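You operate a simulated robot arm through the tools that you are given. There is no shell and no other tool. Be economical: measure what you need, move in short steps, check, and stop when the job is done.

Carry out the task below with a simulated robot arm. There is one attempt and no reset: what you move stays moved.

TASK
Test the nozzle with the blue band and sort it: clear to the good tray, blocked to the wash tray.
Fine: clamp it, pump two strokes, free the clamp.
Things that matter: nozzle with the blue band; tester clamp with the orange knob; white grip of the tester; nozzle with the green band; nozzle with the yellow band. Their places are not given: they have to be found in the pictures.

It is judged by the outcome, as a careful person would: the job done as asked, and still so three seconds after it is handed in. It fails if anything else is knocked over, pushed out of place, dropped, spilled or broken.

THE ROBOT
A 6-joint arm with a two-finger parallel gripper, fixed in place. Base frame: the origin is at the foot of the arm, x ahead of it, y to its left, z up; the work surface is at about z = 0. Lengths are in m, angles in rad, forces in N, time in s.
With the tool pointing down near the work surface it reaches from about 0.14 to 0.58 m from the base axis. Its first joint turns from -1.152 to 1.152 rad. Payload 2.1 kg.
Tool frame: the origin (TCP) lies between the finger pads and is the grasp point; the fingertips stand 0.03 m ahead of it; z points along the fingers, y is the line along which they close. The gripper opens to 0.094 m. The fingers are 0.028 m wide and 0.01 m thick; the gripper's body (0.05 by 0.096 m) begins 0.055 m behind the TCP.
Orientation is told as [roll, pitch, yaw] about the base's x, y, z axes, in that order, counted from this pose: with the fingers straight down and closing along the base's y, the tool's x points along the base's -x, its y along +y and its z along -z.

THE INTERFACE
- The arm moves only by the tool arm_command. Its argument "series" is text: rows parted by semicolons, each of 6 numbers parted by spaces: the shift along the base's x, y, z in units of 400 mm (1.0 is 400 mm), then the turn, a rotation vector about the base's x, y, z in units of 120 degrees (1.0 is 120 degrees). In form: tx ty tz wx wy wz; .... A call has 1 to 12 rows; each row is the pose to reach, as a shift and turn from the pose commanded when the call began. "grip" is the opening, from 0 (shut) to 1 (fully open), set as the call begins (left out, the last holds). A call with a number of a shift or a turn outside -1 to 1 is refused whole. A row lasts 0.2 s, in which the tool goes at most 0.05 m and 0.15 rad; a call with a longer step from one row to the next is refused whole, and so is a gripper value outside its range. A pose out of reach is approached as far as the arm can. The call stops where the force on the tool passes 70 N (or 10 N more than at its start, if that is more) or the arm is blocked; 0.2 s more then pass. The fingers move at their own pace (about 0.072 m/s each) and stop on an object; they squeeze with about 36 N. The grip force told is the motor's: it shows also when the fingers shut on nothing. Time passes only in rows, and 0.2 s behind the last, so rows that repeat a pose let the fingers close. It gives the time, the measured TCP pose, the force on the tool (base axes), the opening and the grip force at its end, in the units of the frame above (readings bear some noise).
- Cameras (640 x 400 px; columns grow to the right, rows downward): "scene" is fixed at [0.0697, -0.3778, 0.4983]; the picture's right is [0.66, -0.75, 0.00], its down [-0.32, -0.28, -0.91] and it looks along [0.68, 0.60, -0.42] (base axes); focal length 324 px, centre (320, 200). "wrist" rides on the gripper at [-0.037, 0, -0.058] in the tool frame; the picture's right is [0.00, -1.00, 0.00], its down [0.97, 0.00, -0.24] and it looks along [0.24, 0.00, 0.97] (tool axes); focal length 218 px, centre (320, 200).
- camera(camera): a new picture of that camera. No time passes.
- locate(camera, pixels): for up to 12 pixels [column, row] of the newest picture of that camera ("zoom" is the newest enlarged one), the place [x, y, z] in the base frame of the surface seen there, good to about 0.002 m. No time passes.
- close_up(camera, box): a new picture of the part [left, top, right, bottom] of that camera's present view, enlarged. No time passes.
- hand_in(): hands the job in; it is judged then, once.

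Work in short steps. Measure before you move; look again where a grasp or a placing could have gone wrong, and mend it. You have 80 turns and 34 pictures in all, the two below and enlarged ones among them. Open the gripper and draw the arm clear of the work before you hand the job in, unless the task says otherwise; then end with one line.

The tools are called after "Call:" as name(argument=value, ...) on one line, values as JSON. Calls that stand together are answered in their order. arm_command: Moves the arm, as the interface text tells. Its arguments: {"type":"object","properties":{"series":{"type":"string"},"grip":{"type":"number"}},"required":["series"]} The other tools are called the same way: camera (camera) takes a picture; locate (camera, pixels) gives the place of the surface under pixels of a picture; close_up (camera, box) takes an enlarged picture of a part of a camera's view; hand_in () hands the job in.

At the start:

```text
clock: 0.0
position: [0.2312, -0.1288, 0.3624]
orientation: [0.0, 0.0, -0.001]
ft_force: [-1.3, -0.6, -0.4]
grip_width: 0.094
grasp_force: 0.0
```

scene: 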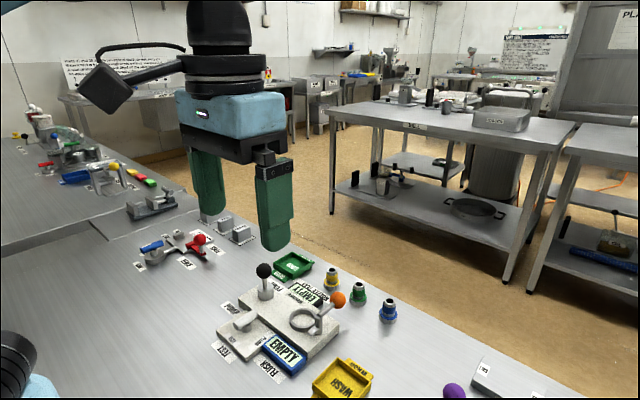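
wrist: 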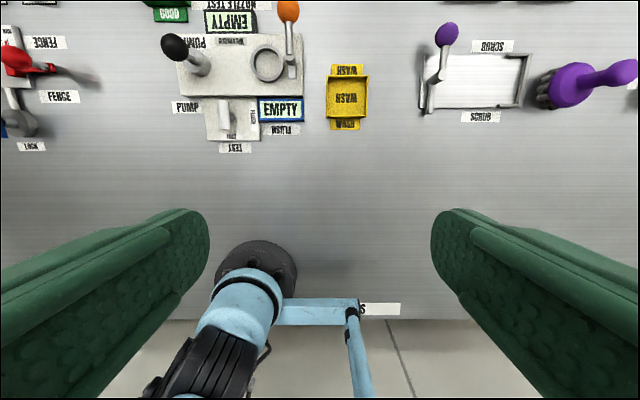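

I take an enlarged look at the tester area in the scene picture (about 200-420, 240-390).

Call:
close_up(camera="scene", box=[200, 240, 420, 400])

Call:
close_up(camera="wrist", box=[140, 0, 380, 150])

```text
2.50 times, centred on (310, 320) of scene
```

zoom: 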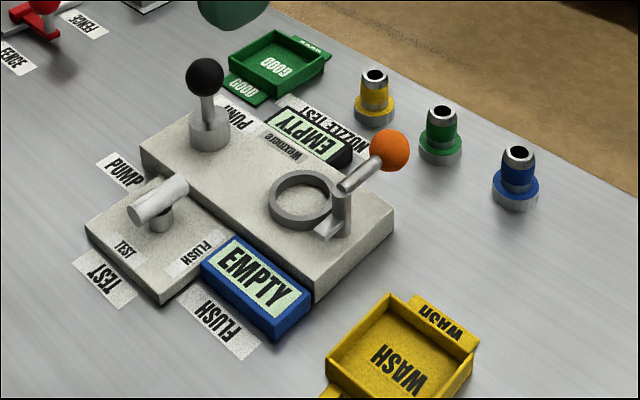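

```text
2.67 times, centred on (260, 75) of wrist
```

zoom: 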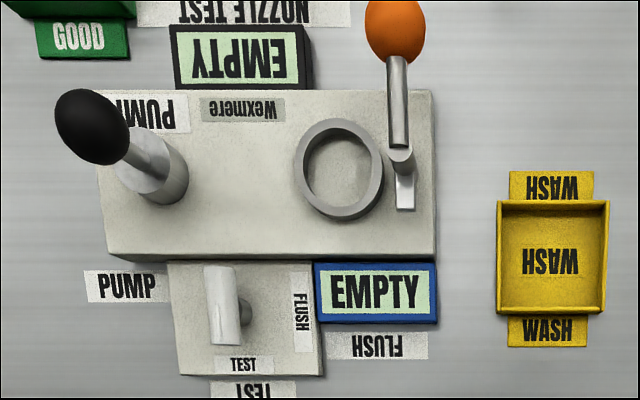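

I locate the nozzles, ring, knobs and trays in the scene picture.

Call:
locate(camera="scene", pixels=[[389, 307], [388, 316], [388, 322], [358, 292], [332, 276], [338, 300], [264, 270], [302, 322], [318, 322], [237, 326], [252, 316], [246, 329]])

Call:
locate(camera="zoom", pixels=[[338, 170], [297, 165], [382, 170], [338, 210], [338, 124], [397, 30], [404, 160], [404, 195], [222, 280], [232, 335], [550, 260], [90, 125]])

Call:
locate(camera="scene", pixels=[[293, 265], [345, 380], [264, 291], [257, 287], [389, 299], [287, 321], [314, 315], [301, 310], [301, 330], [320, 331], [332, 303], [323, 313]])

```text
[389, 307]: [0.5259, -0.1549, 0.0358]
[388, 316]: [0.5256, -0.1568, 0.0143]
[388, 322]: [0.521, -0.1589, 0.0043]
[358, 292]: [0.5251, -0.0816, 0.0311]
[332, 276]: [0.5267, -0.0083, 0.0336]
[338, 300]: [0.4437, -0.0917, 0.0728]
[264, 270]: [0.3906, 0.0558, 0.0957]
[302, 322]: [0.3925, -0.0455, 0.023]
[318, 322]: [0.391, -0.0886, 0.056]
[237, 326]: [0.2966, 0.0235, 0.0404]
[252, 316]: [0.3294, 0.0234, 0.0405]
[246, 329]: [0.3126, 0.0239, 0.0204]
```

```text
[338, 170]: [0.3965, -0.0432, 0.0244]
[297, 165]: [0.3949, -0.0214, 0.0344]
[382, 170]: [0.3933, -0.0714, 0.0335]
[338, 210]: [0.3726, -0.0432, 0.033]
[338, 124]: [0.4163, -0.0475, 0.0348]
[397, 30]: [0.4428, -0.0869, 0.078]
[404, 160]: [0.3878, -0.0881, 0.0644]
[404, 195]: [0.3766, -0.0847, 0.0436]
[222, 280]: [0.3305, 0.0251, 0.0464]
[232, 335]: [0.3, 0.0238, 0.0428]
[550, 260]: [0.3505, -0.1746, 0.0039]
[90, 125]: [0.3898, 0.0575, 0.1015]
```

```text
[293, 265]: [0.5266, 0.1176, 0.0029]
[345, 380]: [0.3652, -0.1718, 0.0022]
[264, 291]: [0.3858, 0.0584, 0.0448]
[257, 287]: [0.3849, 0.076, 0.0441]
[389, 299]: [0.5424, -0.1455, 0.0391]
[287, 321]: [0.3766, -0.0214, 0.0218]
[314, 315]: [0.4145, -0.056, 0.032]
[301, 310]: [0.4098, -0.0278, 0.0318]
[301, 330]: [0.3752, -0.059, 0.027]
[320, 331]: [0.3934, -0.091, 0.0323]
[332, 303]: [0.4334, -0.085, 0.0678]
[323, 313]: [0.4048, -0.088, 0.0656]
```

The ring (nozzle seat) is near (0.395,-0.046), the blue nozzle near (0.531,-0.153), and the clamp pivot near (0.385,-0.088). I move above the tester for a closer wrist view.

Call:
arm_command(series="0.075 0.06 -0.04 0 0 0; 0.15 0.12 -0.08 0 0 0; 0.225 0.18 -0.12 0 0 0; 0.3 0.24 -0.16 0 0 0; 0.375 0.3 -0.2 0 0 0; 0.375 0.3 -0.2 0 0 0", grip=1)

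Call:
camera(camera="wrist")

```text
clock: 1.4
position: [0.3808, -0.0079, 0.2811]
orientation: [-0.001, -0.001, 0.0]
ft_force: [-0.4, -0.2, -0.3]
grip_width: 0.0941
grasp_force: 0.1
```

```text
29 pictures are left
```

wrist: 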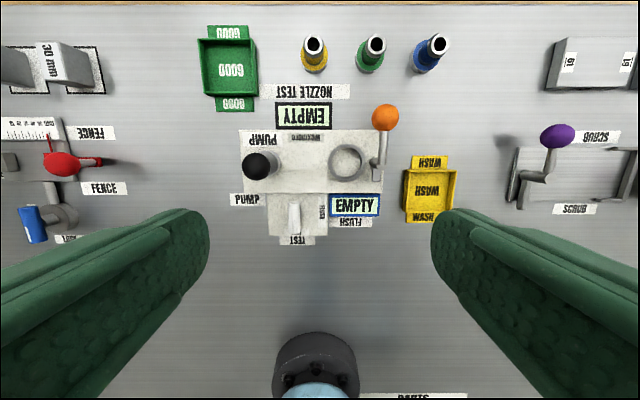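

Call:
close_up(camera="wrist", box=[220, 80, 420, 260])

Call:
locate(camera="wrist", pixels=[[440, 44], [432, 44], [420, 68], [346, 162], [332, 162], [362, 162], [346, 180], [346, 145], [258, 166], [230, 66], [430, 195], [320, 205]])

```text
2.22 times, centred on (320, 170) of wrist
```

zoom: 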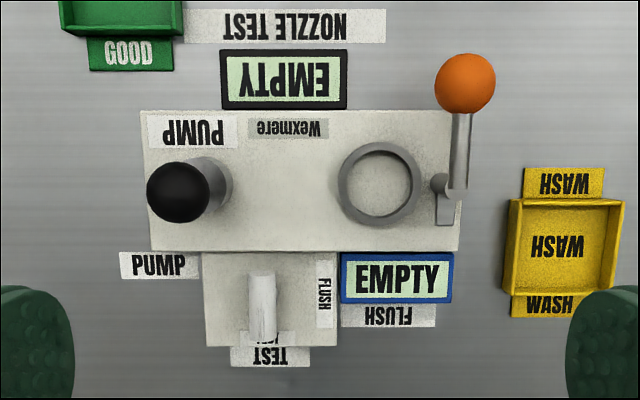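

```text
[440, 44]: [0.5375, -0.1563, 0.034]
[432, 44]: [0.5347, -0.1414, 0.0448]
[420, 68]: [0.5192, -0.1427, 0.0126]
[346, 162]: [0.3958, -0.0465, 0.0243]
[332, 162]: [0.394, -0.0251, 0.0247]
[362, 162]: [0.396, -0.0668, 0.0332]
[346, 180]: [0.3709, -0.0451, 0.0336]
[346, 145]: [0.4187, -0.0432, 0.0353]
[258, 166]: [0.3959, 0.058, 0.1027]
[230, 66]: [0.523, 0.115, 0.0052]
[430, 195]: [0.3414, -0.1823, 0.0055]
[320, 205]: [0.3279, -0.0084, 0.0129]
```

The tester selector (white grip) points at TEST, and both displays show EMPTY. I go above the blue nozzle for a precise look, with the gripper partly open.

Call:
arm_command(series="0.0745 -0.071 -0.05 0 0 0; 0.149 -0.142 -0.1 0 0 0; 0.2235 -0.213 -0.15 0 0 0; 0.298 -0.284 -0.2 0 0 0; 0.3725 -0.355 -0.25 0 0 0; 0.3725 -0.355 -0.25 0 0 0", grip=0.6)

Call:
camera(camera="wrist")

```text
clock: 2.8
position: [0.5318, -0.1483, 0.1816]
orientation: [0.001, 0.001, -0.001]
ft_force: [-0.3, 0.0, 0.4]
grip_width: 0.0564
grasp_force: 0.0
```

```text
27 pictures are left
```

wrist: 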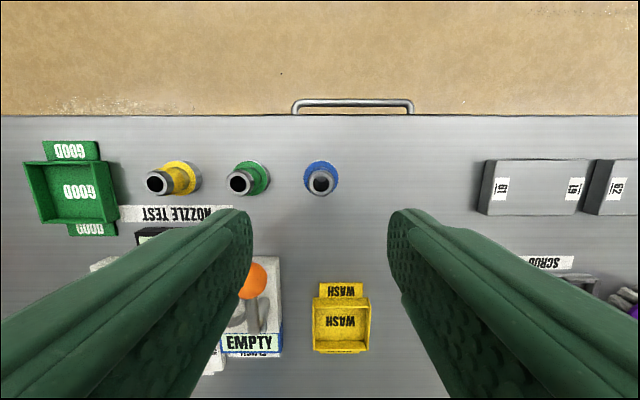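

Top of the nozzle at (321,181) gives centre ≈ (0.538,-0.149). I check heights of the collar and rim.

Call:
locate(camera="wrist", pixels=[[306, 178], [337, 178], [321, 163], [311, 181], [333, 181], [321, 193], [321, 170], [337, 335], [78, 195]])

Call:
close_up(camera="scene", box=[340, 270, 420, 330])

```text
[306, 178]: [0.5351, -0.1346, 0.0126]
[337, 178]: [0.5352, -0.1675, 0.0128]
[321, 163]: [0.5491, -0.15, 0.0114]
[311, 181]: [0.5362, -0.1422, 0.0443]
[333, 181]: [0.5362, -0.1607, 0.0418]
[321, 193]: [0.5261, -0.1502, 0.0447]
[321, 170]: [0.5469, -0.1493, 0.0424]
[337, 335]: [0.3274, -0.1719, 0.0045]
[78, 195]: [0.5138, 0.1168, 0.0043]
```

```text
6.67 times, centred on (380, 300) of scene
```

zoom: 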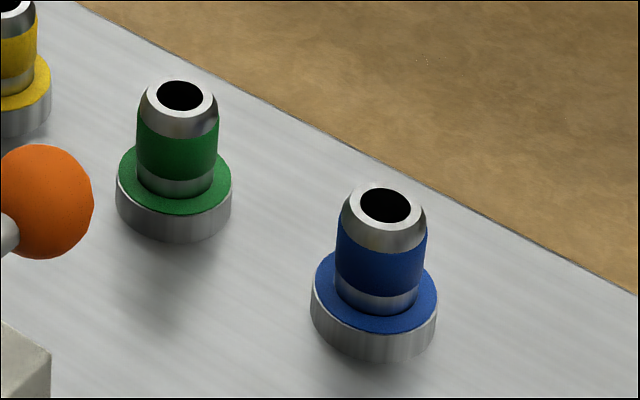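

Centre ≈ (0.536,-0.150), collar top z 0.0125. Descend to TCP z≈0.046.

Call:
arm_command(series="0.0125 -0.0025 -0.1 0 0 0; 0.0125 -0.0025 -0.2 0 0 0; 0.0125 -0.0025 -0.28 0 0 0; 0.0125 -0.0025 -0.34 0 0 0; 0.0125 -0.0025 -0.34 0 0 0", grip=0.55)

Call:
arm_command(series="0 0 0 0 0 0; 0 0 0 0 0 0; 0 0 0 0 0 0", grip=0.1)

Call:
close_up(camera="scene", box=[300, 210, 460, 330])

```text
clock: 4.0
position: [0.5363, -0.1534, 0.0447]
orientation: [0.0, 0.001, -0.001]
ft_force: [0.0, 0.4, -0.1]
grip_width: 0.0515
grasp_force: 0.0
```

```text
clock: 4.8
position: [0.5368, -0.1535, 0.0455]
orientation: [0.0, 0.0, -0.001]
ft_force: [0.2, 0.6, 0.6]
grip_width: 0.0256
grasp_force: 35.4
```

```text
3.33 times, centred on (380, 270) of scene
```

zoom: 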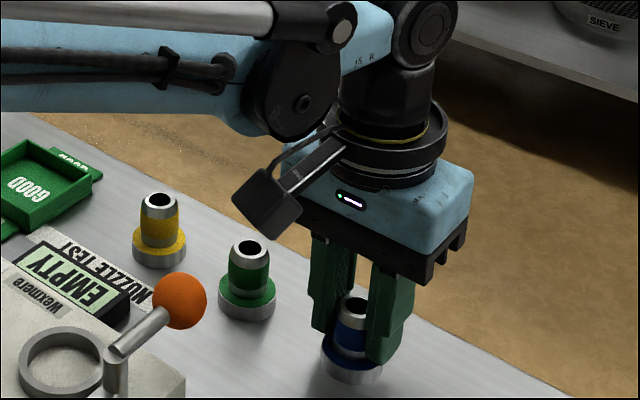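

Nozzle held (width 0.0256). Lift and carry above the ring seat.

Call:
arm_command(series="0 0 0.1 0 0 0; 0 0 0.2 0 0 0; 0 0 0.3 0 0 0; -0.09 0.066 0.3 0 0 0; -0.18 0.132 0.3 0 0 0; -0.27 0.2 0.3 0 0 0; -0.3525 0.2645 0.3 0 0 0; -0.3525 0.2645 0.3 0 0 0")

Call:
camera(camera="wrist")

Call:
close_up(camera="scene", box=[220, 220, 380, 340])

```text
clock: 6.6
position: [0.3949, -0.0472, 0.168]
orientation: [0.0, 0.0, 0.0]
ft_force: [0.1, 0.4, -1.4]
grip_width: 0.0256
grasp_force: 36.1
```

```text
24 pictures are left
```

wrist: 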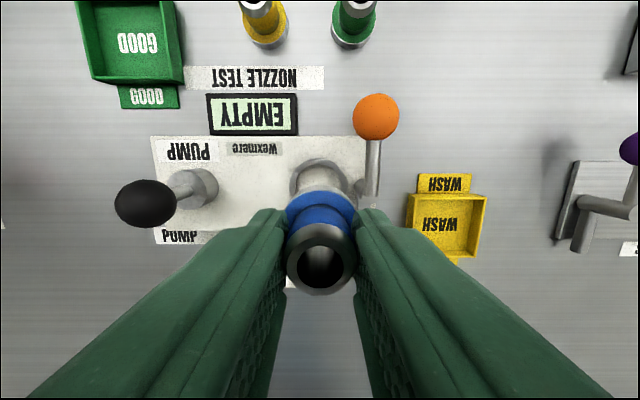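

```text
3.33 times, centred on (300, 280) of scene
```

zoom: 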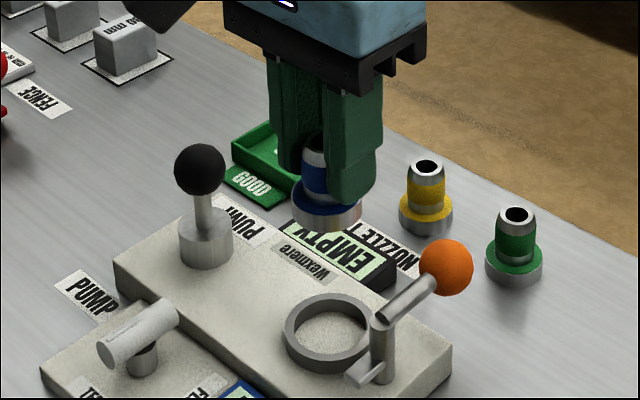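

I refine the ring's centre with points on its visible rim.

Call:
locate(camera="wrist", pixels=[[318, 160], [318, 163], [292, 185], [295, 180], [345, 182], [299, 192], [303, 174], [335, 172], [318, 204], [318, 212]])

Call:
locate(camera="zoom", pixels=[[328, 298], [328, 364], [287, 325], [370, 340], [328, 370], [365, 372], [355, 375], [383, 330], [382, 375], [365, 340], [293, 335], [328, 305]])

```text
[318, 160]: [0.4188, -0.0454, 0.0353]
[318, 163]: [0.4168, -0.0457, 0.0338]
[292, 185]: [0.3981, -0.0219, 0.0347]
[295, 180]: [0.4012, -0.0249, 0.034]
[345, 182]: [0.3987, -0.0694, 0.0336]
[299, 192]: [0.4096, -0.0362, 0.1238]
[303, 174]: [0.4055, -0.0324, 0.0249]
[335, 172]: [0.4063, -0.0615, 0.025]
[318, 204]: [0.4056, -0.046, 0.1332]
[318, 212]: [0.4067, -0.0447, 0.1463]
```

```text
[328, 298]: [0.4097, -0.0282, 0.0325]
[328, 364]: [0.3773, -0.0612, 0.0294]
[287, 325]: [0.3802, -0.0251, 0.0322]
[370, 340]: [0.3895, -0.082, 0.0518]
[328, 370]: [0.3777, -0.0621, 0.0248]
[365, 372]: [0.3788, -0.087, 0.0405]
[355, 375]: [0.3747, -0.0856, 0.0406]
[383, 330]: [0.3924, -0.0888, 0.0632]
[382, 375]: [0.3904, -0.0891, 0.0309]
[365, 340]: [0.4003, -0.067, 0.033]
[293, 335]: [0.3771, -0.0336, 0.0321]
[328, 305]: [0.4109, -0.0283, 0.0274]
```

Ring centre is (0.3945,-0.046), same as the commanded TCP. I lower about 0.094 m into the ring.

Call:
arm_command(series="0 0 -0.08 0 0 0; 0 0 -0.15 0 0 0; 0 0 -0.19 0 0 0; 0 0 -0.21 0 0 0; 0 0 -0.225 0 0 0; 0 0 -0.235 0 0 0; 0 0 -0.235 0 0 0")

Call:
close_up(camera="scene", box=[220, 240, 380, 360])

```text
clock: 7.8
position: [0.394, -0.047, 0.0824]
orientation: [-0.002, 0.003, 0.0]
ft_force: [0.4, -1.2, 19.9]
grip_width: 0.0252
grasp_force: 35.7
stopped in row 5: the force on the tool passed its limit (the readings are from after the stop); the commanded pose is now the measured one
```

```text
3.33 times, centred on (300, 300) of scene
```

zoom: 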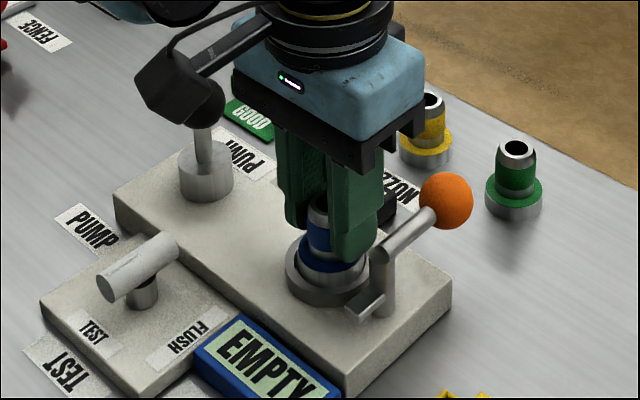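

It stopped at z≈0.082, above the seated height of 0.070: the force is 20 N. I check whether the box on the gripper touches the pump knob, and how the collar sits.

Call:
locate(camera="zoom", pixels=[[165, 90], [205, 105], [150, 100], [320, 262], [300, 262], [355, 268], [290, 265], [180, 125], [320, 210], [345, 240]])

Call:
camera(camera="wrist")

```text
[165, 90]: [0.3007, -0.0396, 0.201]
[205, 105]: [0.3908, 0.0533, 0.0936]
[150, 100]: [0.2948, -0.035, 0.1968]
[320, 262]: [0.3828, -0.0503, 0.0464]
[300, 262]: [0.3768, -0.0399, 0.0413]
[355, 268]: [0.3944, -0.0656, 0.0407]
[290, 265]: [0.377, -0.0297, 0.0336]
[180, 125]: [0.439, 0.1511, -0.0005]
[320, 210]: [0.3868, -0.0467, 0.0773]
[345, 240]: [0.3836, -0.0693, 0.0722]
```

```text
21 pictures are left
```

wrist: 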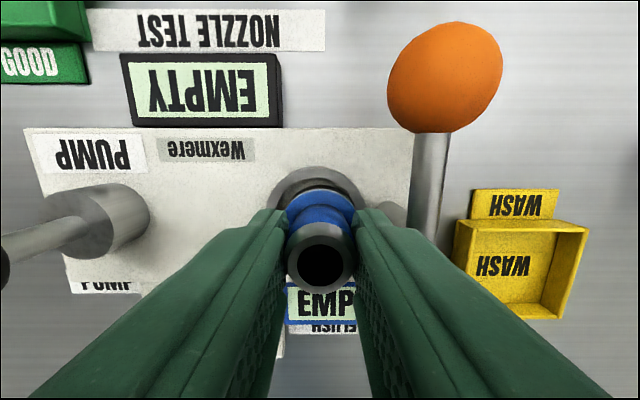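

Call:
close_up(camera="wrist", box=[256, 155, 384, 235])

```text
5.00 times, centred on (320, 195) of wrist
```

zoom: 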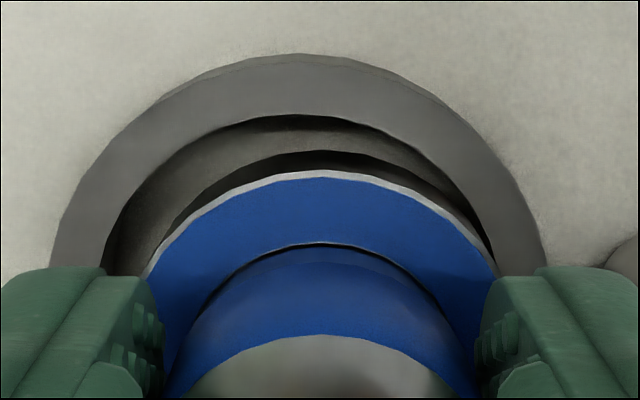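

Enlarged: ring centre is at column ≈300 and the nozzle's at ≈322, so the ring is about 2 mm further +y and about 1.5–2 mm further +x; the collar rests on the rim. Lift a bit, shift and lower again.

Call:
arm_command(series="0 0 0.01 0 0 0; 0.0045 0.0055 0.01 0 0 0; 0.0045 0.0055 0 0 0 0; 0.0045 0.0055 -0.01 0 0 0; 0.0045 0.0055 -0.018 0 0 0; 0.0045 0.0055 -0.026 0 0 0; 0.0045 0.0055 -0.026 0 0 0")

Call:
close_up(camera="wrist", box=[256, 155, 384, 235])

```text
clock: 9.4
position: [0.3957, -0.0444, 0.073]
orientation: [0.001, 0.003, 0.0]
ft_force: [-4.6, 0.5, 45.9]
grip_width: 0.0247
grasp_force: 36.0
```

```text
5.00 times, centred on (320, 195) of wrist
```

zoom: 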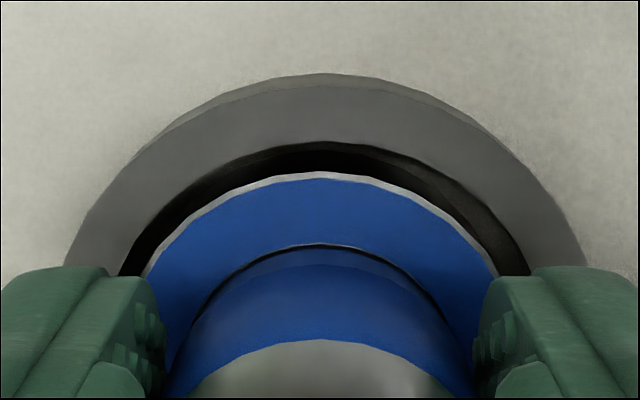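

Call:
close_up(camera="scene", box=[260, 270, 340, 330])

```text
6.67 times, centred on (300, 300) of scene
```

zoom: 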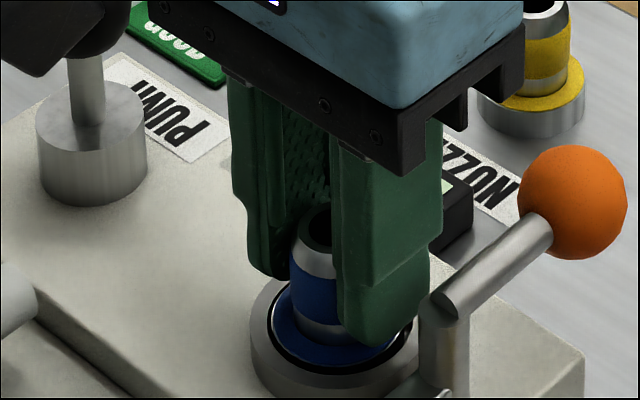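

The collar is inside the ring. I relax the downward push and open a little (0.04), then rise.

Call:
arm_command(series="0 0 0.003 0 0 0; 0 0 0.003 0 0 0; 0 0 0.003 0 0 0", grip=0.4)

Call:
arm_command(series="0 0 0.05 0 0 0; 0 0 0.15 0 0 0; 0 0 0.25 0 0 0; 0 0 0.25 0 0 0")

Call:
close_up(camera="scene", box=[220, 240, 380, 360])

Call:
locate(camera="zoom", pixels=[[320, 250], [310, 275], [345, 275], [330, 220], [330, 205], [440, 200], [365, 310], [355, 315], [383, 260], [385, 300]])

```text
clock: 10.2
position: [0.3965, -0.0446, 0.0734]
orientation: [0.0, 0.005, -0.001]
ft_force: [-0.1, 0.3, 0.2]
grip_width: 0.0376
grasp_force: 0.0
```

```text
clock: 11.2
position: [0.3954, -0.0465, 0.1722]
orientation: [0.0, 0.004, 0.001]
ft_force: [-0.7, 0.2, 0.5]
grip_width: 0.0377
grasp_force: 0.0
```

```text
3.33 times, centred on (300, 300) of scene
```

zoom: 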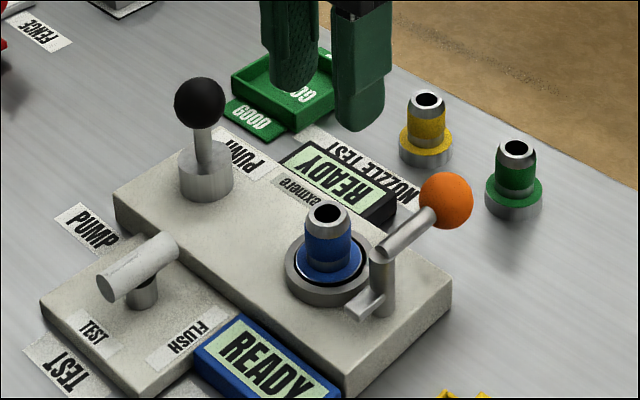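

```text
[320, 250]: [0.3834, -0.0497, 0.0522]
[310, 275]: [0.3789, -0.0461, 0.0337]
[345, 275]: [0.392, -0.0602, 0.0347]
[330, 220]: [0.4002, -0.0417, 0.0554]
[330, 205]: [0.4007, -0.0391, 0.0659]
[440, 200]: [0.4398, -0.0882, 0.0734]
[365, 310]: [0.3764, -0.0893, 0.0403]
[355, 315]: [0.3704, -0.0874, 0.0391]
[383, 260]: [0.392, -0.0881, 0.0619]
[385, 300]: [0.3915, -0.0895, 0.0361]
```

Displays read READY: the nozzle is seated. The clamp foot (z 0.04) points to -x from the post (0.391,-0.088), so the knob should be swung from +x to -y to bring the foot over the collar. I close the fingers and go down behind the knob on its +y side.

Call:
arm_command(series="0.06 -0.016 0 0 0 0; 0.118 -0.032 0 0 0 0; 0.118 -0.032 0 0 0 0; 0.118 -0.032 -0.09 0 0 0; 0.118 -0.032 -0.16 0 0 0; 0.118 -0.032 -0.1825 0 0 0; 0.118 -0.032 -0.1825 0 0 0", grip=0)

Call:
close_up(camera="scene", box=[240, 240, 400, 360])

```text
clock: 12.8
position: [0.4431, -0.0554, 0.0984]
orientation: [0.0, 0.004, 0.0]
ft_force: [-0.4, 0.4, -0.9]
grip_width: 0.0
grasp_force: 33.3
```

```text
3.33 times, centred on (320, 300) of scene
```

zoom: 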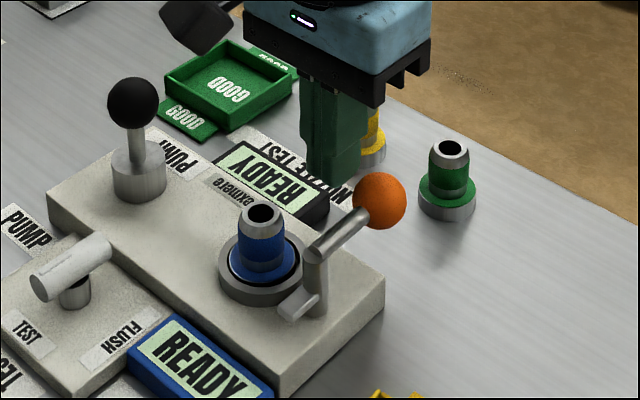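

Fingers sit behind the knob at (345,160). I push it along the arc to about 45°, then look.

Call:
arm_command(series="0 -0.018 0 0 0 0; 0.0066 -0.032 0 0 0 0; 0.0133 -0.0458 0 0 0 0; 0.0165 -0.062 0 0 0 0; 0.0198 -0.0788 0 0 0 0; 0.0185 -0.097 0 0 0 0; 0.0168 -0.1153 0 0 0 0")

Call:
close_up(camera="scene", box=[240, 240, 400, 360])

```text
clock: 14.4
position: [0.4487, -0.1045, 0.1004]
orientation: [0.002, 0.002, -0.001]
ft_force: [-0.4, 0.6, 0.4]
grip_width: 0.0
grasp_force: 32.7
```

```text
3.33 times, centred on (320, 300) of scene
```

zoom: 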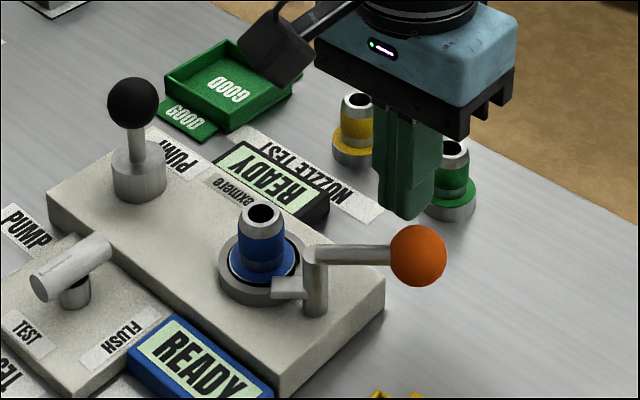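

The lever turns and the foot moves toward the collar. I continue along the arc to 90°.

Call:
arm_command(series="-0.006 -0.018 0 0 0 0; -0.0145 -0.0363 0 0 0 0; -0.026 -0.053 0 0 0 0; -0.04 -0.0688 0 0 0 0; -0.058 -0.082 0 0 0 0; -0.0767 -0.0928 0 0 0 0; -0.0767 -0.0928 0 0 0 0")

Call:
close_up(camera="scene", box=[240, 240, 400, 360])

```text
clock: 16.0
position: [0.424, -0.1379, 0.1007]
orientation: [0.004, -0.014, 0.005]
ft_force: [42.0, 15.8, 13.9]
grip_width: 0.0001
grasp_force: 33.7
```

```text
3.33 times, centred on (320, 300) of scene
```

zoom: 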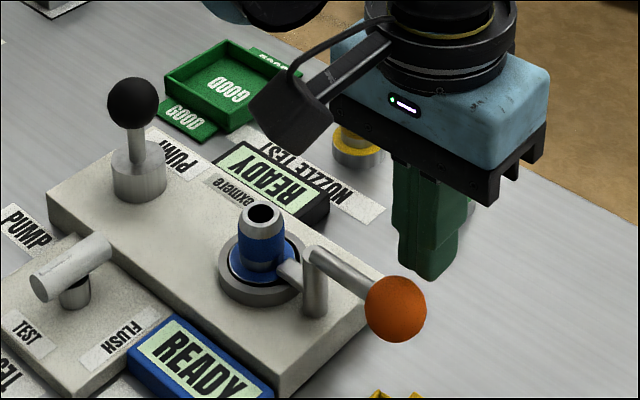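

The lever met its stop (42 N) with the foot over the collar. I back off in +x and rise, then look.

Call:
arm_command(series="0.05 0.02 0 0 0 0; 0.05 0.02 0.1 0 0 0; 0.05 0.02 0.2 0 0 0; 0.05 0.02 0.25 0 0 0; 0.05 0.02 0.25 0 0 0")

Call:
close_up(camera="scene", box=[200, 240, 360, 360])

Call:
locate(camera="zoom", pixels=[[265, 82], [265, 100], [265, 122], [272, 165], [267, 145], [267, 190], [253, 100], [515, 310], [170, 286], [232, 242], [207, 300]])

```text
clock: 17.2
position: [0.4405, -0.1323, 0.201]
orientation: [-0.001, 0.002, 0.0]
ft_force: [0.0, 0.0, 0.1]
grip_width: 0.0
grasp_force: 33.3
```

```text
3.33 times, centred on (280, 300) of scene
```

zoom: 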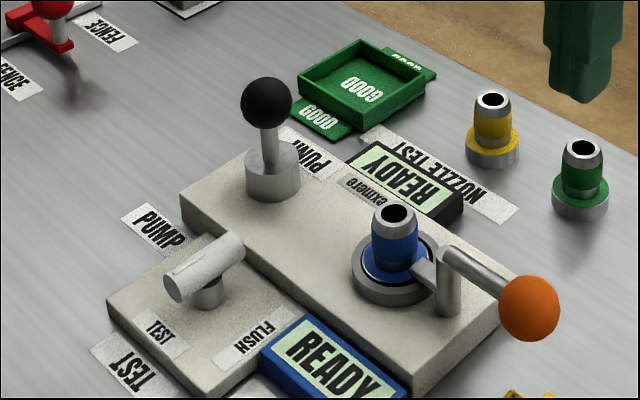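

```text
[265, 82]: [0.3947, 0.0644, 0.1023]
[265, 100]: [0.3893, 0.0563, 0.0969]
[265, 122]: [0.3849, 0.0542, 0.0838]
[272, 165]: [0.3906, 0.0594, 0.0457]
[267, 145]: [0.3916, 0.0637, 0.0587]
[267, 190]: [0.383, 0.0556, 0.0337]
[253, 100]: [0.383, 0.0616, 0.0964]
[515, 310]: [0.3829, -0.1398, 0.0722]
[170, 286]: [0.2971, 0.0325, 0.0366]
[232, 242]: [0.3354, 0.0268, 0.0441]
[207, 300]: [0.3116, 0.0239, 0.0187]
```

Clamp is over. The pump plunger's axis is at ≈(0.396,0.063), top z≈0.108. I move above it.

Call:
arm_command(series="-0.0215 0.0975 0 0 0 0; -0.043 0.195 0 0 0 0; -0.0645 0.2925 0 0 0 0; -0.086 0.39 0 0 0 0; -0.1075 0.4875 0 0 0 0; -0.1075 0.4875 -0.1 0 0 0; -0.1075 0.4875 -0.135 0 0 0; -0.1075 0.4875 -0.135 0 0 0")

Call:
close_up(camera="scene", box=[200, 220, 360, 340])

Call:
camera(camera="wrist")

```text
clock: 19.0
position: [0.3968, 0.0628, 0.1463]
orientation: [0.0, 0.004, 0.0]
ft_force: [-0.2, 0.4, 0.3]
grip_width: 0.0
grasp_force: 33.1
```

```text
3.33 times, centred on (280, 280) of scene
```

zoom: 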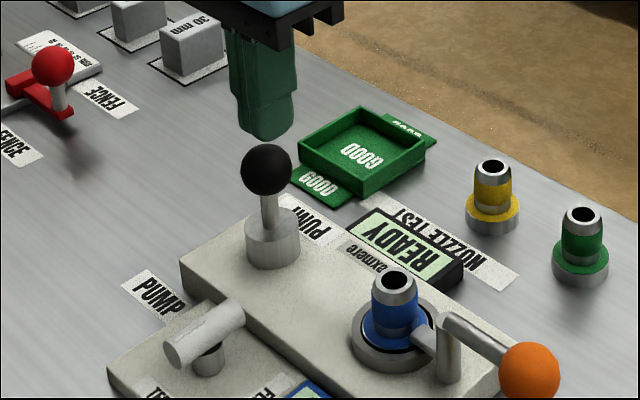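

```text
11 pictures are left
```

wrist: 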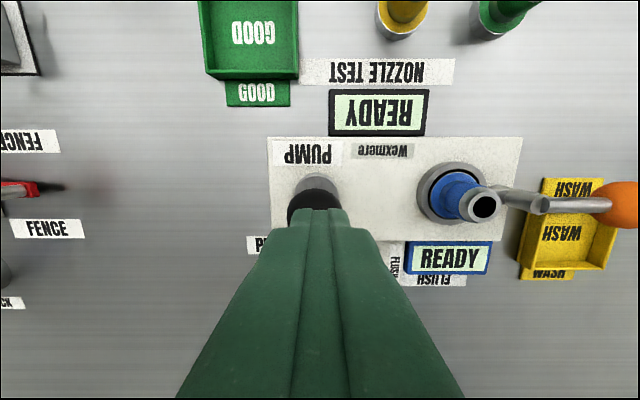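

Fingers are over the ball (slightly off, about 2 mm in y). I press down gradually to see how far it travels.

Call:
arm_command(series="0 0.005 -0.015 0 0 0; 0 0.005 -0.03 0 0 0; 0 0.005 -0.04 0 0 0; 0 0.005 -0.05 0 0 0; 0 0.005 -0.06 0 0 0; 0 0.005 -0.07 0 0 0")

```text
clock: 20.4
position: [0.3968, 0.0641, 0.1186]
orientation: [0.0, 0.003, -0.001]
ft_force: [-1.0, -0.2, 3.3]
grip_width: 0.0002
grasp_force: 32.5
```

Moving with a light spring force (3 N). Continue down.

Call:
arm_command(series="0 0 -0.008 0 0 0; 0 0 -0.016 0 0 0; 0 0 -0.024 0 0 0; 0 0 -0.032 0 0 0; 0 0 -0.04 0 0 0; 0 0 -0.04 0 0 0")

Call:
close_up(camera="scene", box=[200, 220, 360, 340])

```text
clock: 21.3
position: [0.3961, 0.0624, 0.1113]
orientation: [-0.001, 0.003, -0.001]
ft_force: [-1.9, -0.6, 35.8]
grip_width: 0.0002
grasp_force: 32.9
stopped in row 4: the force on the tool passed its limit (the readings are from after the stop); the commanded pose is now the measured one
```

```text
3.33 times, centred on (280, 280) of scene
```

zoom: 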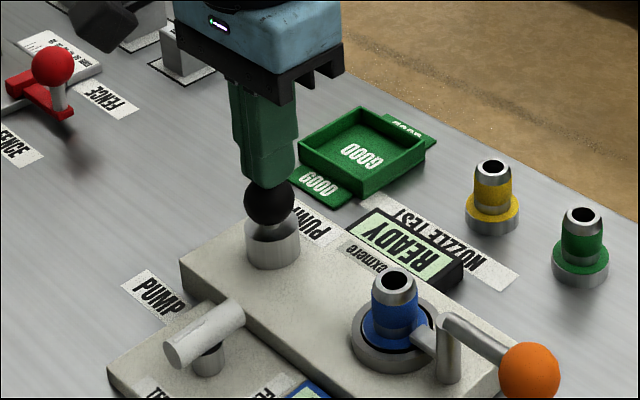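

Plunger bottomed at TCP z≈0.111: one full stroke. I rise fully to let it return and read the display.

Call:
arm_command(series="0 0 0.03 0 0 0; 0 0 0.06 0 0 0; 0 0 0.09 0 0 0; 0 0 0.09 0 0 0; 0 0 0.09 0 0 0")

Call:
close_up(camera="scene", box=[220, 240, 364, 360])

```text
clock: 22.5
position: [0.3975, 0.064, 0.1465]
orientation: [0.0, 0.004, 0.001]
ft_force: [-0.1, -0.1, 0.1]
grip_width: 0.0
grasp_force: 33.4
```

```text
3.33 times, centred on (292, 300) of scene
```

zoom: 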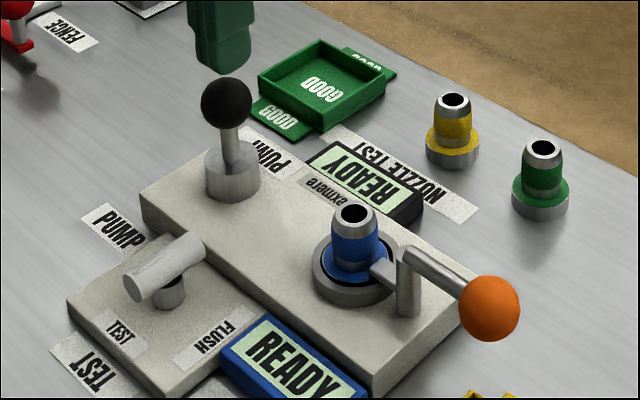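

Plunger returned; the display still shows READY. Second stroke, down to the stop and back up.

Call:
arm_command(series="0 0 -0.02 0 0 0; 0 0 -0.04 0 0 0; 0 0 -0.06 0 0 0; 0 0 -0.075 0 0 0; 0 0 -0.083 0 0 0; 0 0 -0.088 0 0 0; 0 0 -0.092 0 0 0")

Call:
arm_command(series="0 0 0.03 0 0 0; 0 0 0.06 0 0 0; 0 0 0.09 0 0 0; 0 0 0.09 0 0 0; 0 0 0.09 0 0 0")

Call:
close_up(camera="scene", box=[220, 240, 364, 360])

```text
clock: 24.1
position: [0.397, 0.0625, 0.1101]
orientation: [0.001, 0.004, -0.002]
ft_force: [-4.2, -0.5, 65.6]
grip_width: 0.0
grasp_force: 32.8
```

```text
clock: 25.3
position: [0.3963, 0.0652, 0.145]
orientation: [0.0, 0.003, 0.0]
ft_force: [-0.6, -0.3, 0.0]
grip_width: 0.0
grasp_force: 33.0
```

```text
3.33 times, centred on (292, 300) of scene
```

zoom: 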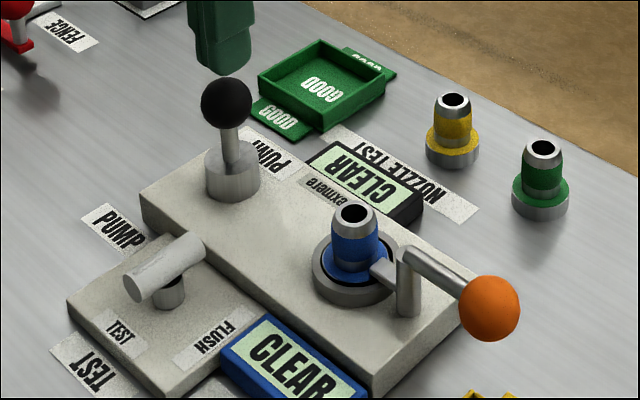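

Result: CLEAR, so it goes to the GOOD tray. Now free the clamp: I move to the -x side of the knob (ball near (0.392,-0.139)) and go down.

Call:
arm_command(series="0 0 0.11 0 0 0; 0 0 0.135 0 0 0; -0.0242 -0.1018 0.135 0 0 0; -0.0484 -0.2036 0.135 0 0 0; -0.0726 -0.3054 0.135 0 0 0; -0.0968 -0.4072 0.135 0 0 0; -0.121 -0.509 0.135 0 0 0; -0.121 -0.509 0.135 0 0 0; -0.121 -0.509 0.05 0 0 0; -0.121 -0.509 -0.05 0 0 0; -0.121 -0.509 -0.116 0 0 0; -0.121 -0.509 -0.116 0 0 0")

Call:
close_up(camera="scene", box=[260, 260, 420, 380])

```text
clock: 27.9
position: [0.3473, -0.1374, 0.0984]
orientation: [0.0, 0.004, 0.001]
ft_force: [0.4, -0.8, 0.1]
grip_width: 0.0002
grasp_force: 32.7
```

```text
3.33 times, centred on (340, 320) of scene
```

zoom: 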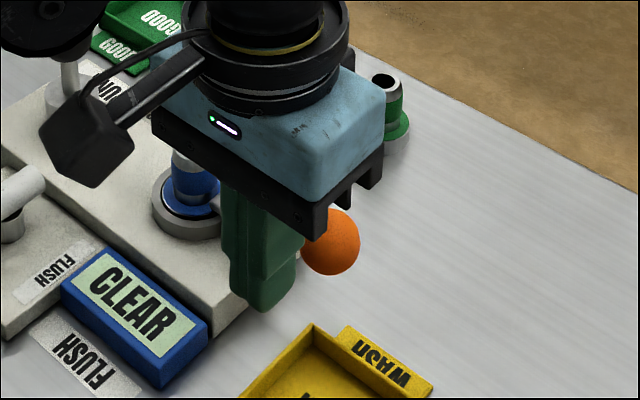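

Fingers are on the -x side of the knob. I sweep it back along the arc to its open position, then back away and rise.

Call:
arm_command(series="0.0375 0 0 0 0 0; 0.053 -0.008 0 0 0 0; 0.0685 -0.015 0 0 0 0; 0.087 -0.019 0 0 0 0; 0.1053 -0.0215 0 0 0 0; 0.125 -0.02 0 0 0 0; 0.1448 -0.0168 0 0 0 0; 0.164 -0.009 0 0 0 0; 0.1828 0.0008 0 0 0 0; 0.2 0.015 0 0 0 0; 0.2153 0.0303 0 0 0 0; 0.2375 0.068 0 0 0 0")

Call:
arm_command(series="0 -0.04 0 0 0 0; 0 -0.04 0.1 0 0 0; 0 -0.04 0.2 0 0 0; 0 -0.04 0.25 0 0 0")

Call:
close_up(camera="scene", box=[240, 240, 400, 360])

Call:
locate(camera="zoom", pixels=[[265, 250], [260, 207], [280, 245], [245, 245], [262, 228], [265, 270], [240, 214], [285, 214]])

```text
clock: 30.5
position: [0.4419, -0.1149, 0.0994]
orientation: [0.001, 0.003, 0.0]
ft_force: [-0.7, -0.3, 0.0]
grip_width: 0.0
grasp_force: 33.0
```

```text
clock: 31.5
position: [0.4437, -0.1294, 0.1985]
orientation: [0.0, 0.003, -0.001]
ft_force: [0.5, -0.6, -0.4]
grip_width: 0.0
grasp_force: 32.9
```

```text
3.33 times, centred on (320, 300) of scene
```

zoom: 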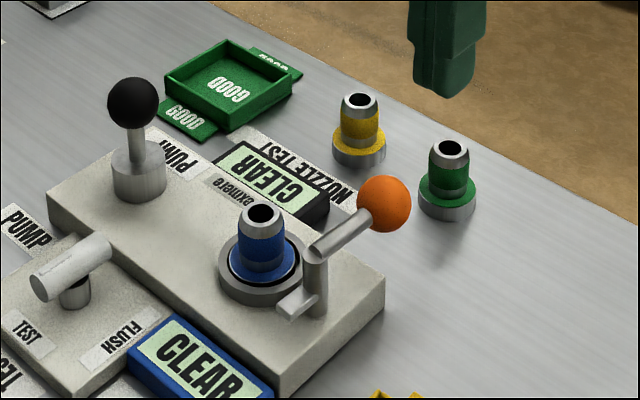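

```text
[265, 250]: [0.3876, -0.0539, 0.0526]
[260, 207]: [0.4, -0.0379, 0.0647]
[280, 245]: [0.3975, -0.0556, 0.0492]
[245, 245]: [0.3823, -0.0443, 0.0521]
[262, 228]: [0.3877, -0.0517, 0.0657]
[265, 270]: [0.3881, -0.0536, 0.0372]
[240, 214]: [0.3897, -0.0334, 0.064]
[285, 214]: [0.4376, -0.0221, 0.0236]
```

Clamp is open again, the knob is back near its first place. I open to 0.038 and go to the nozzle with the pose where I let go of it.

Call:
arm_command(series="-0.04 0.07 0 0 0 0; -0.08 0.14 0 0 0 0; -0.1175 0.2095 0 0 0 0; -0.1175 0.2095 0 0 0 0; -0.1175 0.2095 -0.1 0 0 0; -0.1175 0.2095 -0.2 0 0 0; -0.1175 0.2095 -0.28 0 0 0; -0.1175 0.2095 -0.313 0 0 0; -0.1175 0.2095 -0.313 0 0 0", grip=0.42)

Call:
arm_command(series="0 0 0 0 0 0; 0 0 0 0 0 0; 0 0 0 0 0 0", grip=0.1)

```text
clock: 33.5
position: [0.3967, -0.0464, 0.0735]
orientation: [0.0, 0.003, 0.0]
ft_force: [0.1, 0.0, -0.7]
grip_width: 0.0396
grasp_force: 0.0
```

```text
clock: 34.3
position: [0.3952, -0.0461, 0.0734]
orientation: [0.001, 0.004, 0.0]
ft_force: [-1.4, 1.0, 0.2]
grip_width: 0.025
grasp_force: 36.2
```

Held (0.025). Lift and carry to above the GOOD tray, then look.

Call:
arm_command(series="0 0 0.08 0 0 0; 0 0 0.17 0 0 0; 0 0 0.263 0 0 0; 0.09 0.04 0.263 0 0 0; 0.16 0.12 0.263 0 0 0; 0.21 0.21 0.263 0 0 0; 0.26 0.31 0.263 0 0 0; 0.3075 0.4025 0.263 0 0 0; 0.3075 0.4025 0.263 0 0 0")

Call:
camera(camera="wrist")

Call:
locate(camera="wrist", pixels=[[320, 170], [290, 170], [350, 170], [320, 150], [284, 165], [355, 165], [320, 142], [282, 200], [358, 200]])

```text
clock: 36.3
position: [0.5178, 0.1167, 0.179]
orientation: [0.0, 0.004, 0.001]
ft_force: [1.0, -1.0, -1.6]
grip_width: 0.0252
grasp_force: 36.3
```

```text
5 pictures are left
```

wrist: 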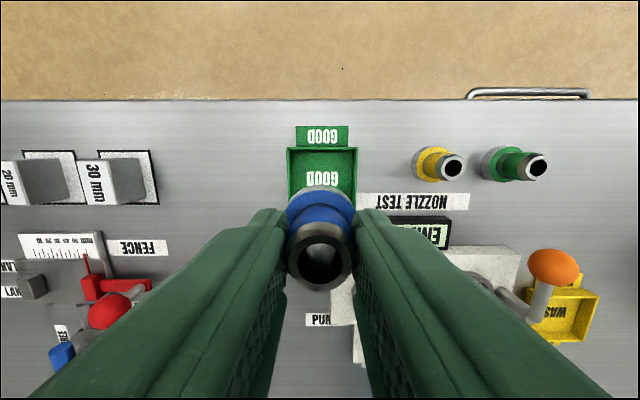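

```text
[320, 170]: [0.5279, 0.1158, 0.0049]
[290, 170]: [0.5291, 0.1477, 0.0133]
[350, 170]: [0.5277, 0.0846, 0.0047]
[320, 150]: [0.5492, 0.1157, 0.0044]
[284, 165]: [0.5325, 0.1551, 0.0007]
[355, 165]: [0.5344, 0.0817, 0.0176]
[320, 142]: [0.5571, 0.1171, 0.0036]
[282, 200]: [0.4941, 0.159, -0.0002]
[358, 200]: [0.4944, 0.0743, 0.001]
```

Tray spans y≈0.081–0.149 with far wall near x≈0.553, wall height ≈0.018; the TCP is near its centre. I lower the nozzle to the tray floor.

Call:
arm_command(series="0 0 -0.1 0 0 0; 0 0 -0.2 0 0 0; 0 0 -0.26 0 0 0; 0 0 -0.29 0 0 0; 0 0 -0.305 0 0 0; 0 0 -0.313 0 0 0; 0 0 -0.313 0 0 0")

Call:
close_up(camera="scene", box=[240, 200, 360, 290])

```text
clock: 37.9
position: [0.5203, 0.116, 0.0537]
orientation: [-0.003, 0.004, 0.0]
ft_force: [-0.3, -1.1, 21.3]
grip_width: 0.0252
grasp_force: 36.1
```

```text
4.44 times, centred on (300, 245) of scene
```

zoom: 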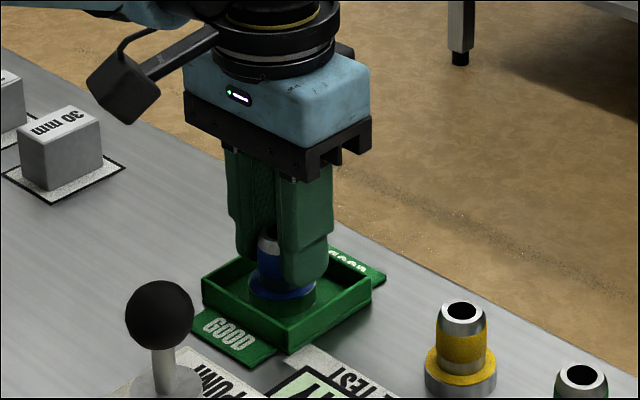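

It touches the tray floor (21 N) inside the tray. I relax the push, open, rise and draw back.

Call:
arm_command(series="0 0 0.003 0 0 0; 0 0 0.003 0 0 0; 0 0 0.003 0 0 0", grip=0.4)

Call:
arm_command(series="0 0 0.06 0 0 0; 0 0 0.16 0 0 0; 0 0 0.27 0 0 0; 0 0 0.38 0 0 0; -0.1 0 0.4 0 0 0; -0.2 0 0.4 0 0 0; -0.3 0 0.4 0 0 0; -0.4 0 0.4 0 0 0; -0.5 0 0.4 0 0 0; -0.5 0 0.4 0 0 0")

Call:
camera(camera="scene")

```text
clock: 38.7
position: [0.5186, 0.1172, 0.0541]
orientation: [0.0, 0.003, 0.0]
ft_force: [1.2, 0.0, -0.5]
grip_width: 0.0378
grasp_force: 0.1
```

```text
clock: 40.9
position: [0.319, 0.1177, 0.2144]
orientation: [-0.001, 0.002, -0.001]
ft_force: [0.2, 0.5, -0.1]
grip_width: 0.0376
grasp_force: 0.0
```

```text
3 pictures are left
```

scene: 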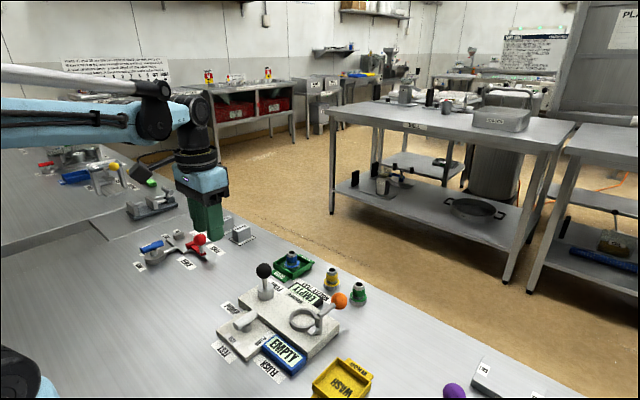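

The blue nozzle stands in the GOOD tray (292,260), the clamp is open, the other nozzles are untouched and the arm is clear. I hand in.

Call:
hand_in()

```text
The job is handed in.
```

The blue-band nozzle tested CLEAR after two pump strokes and is standing in the good tray; the clamp is freed, its knob a few degrees short of where it started.
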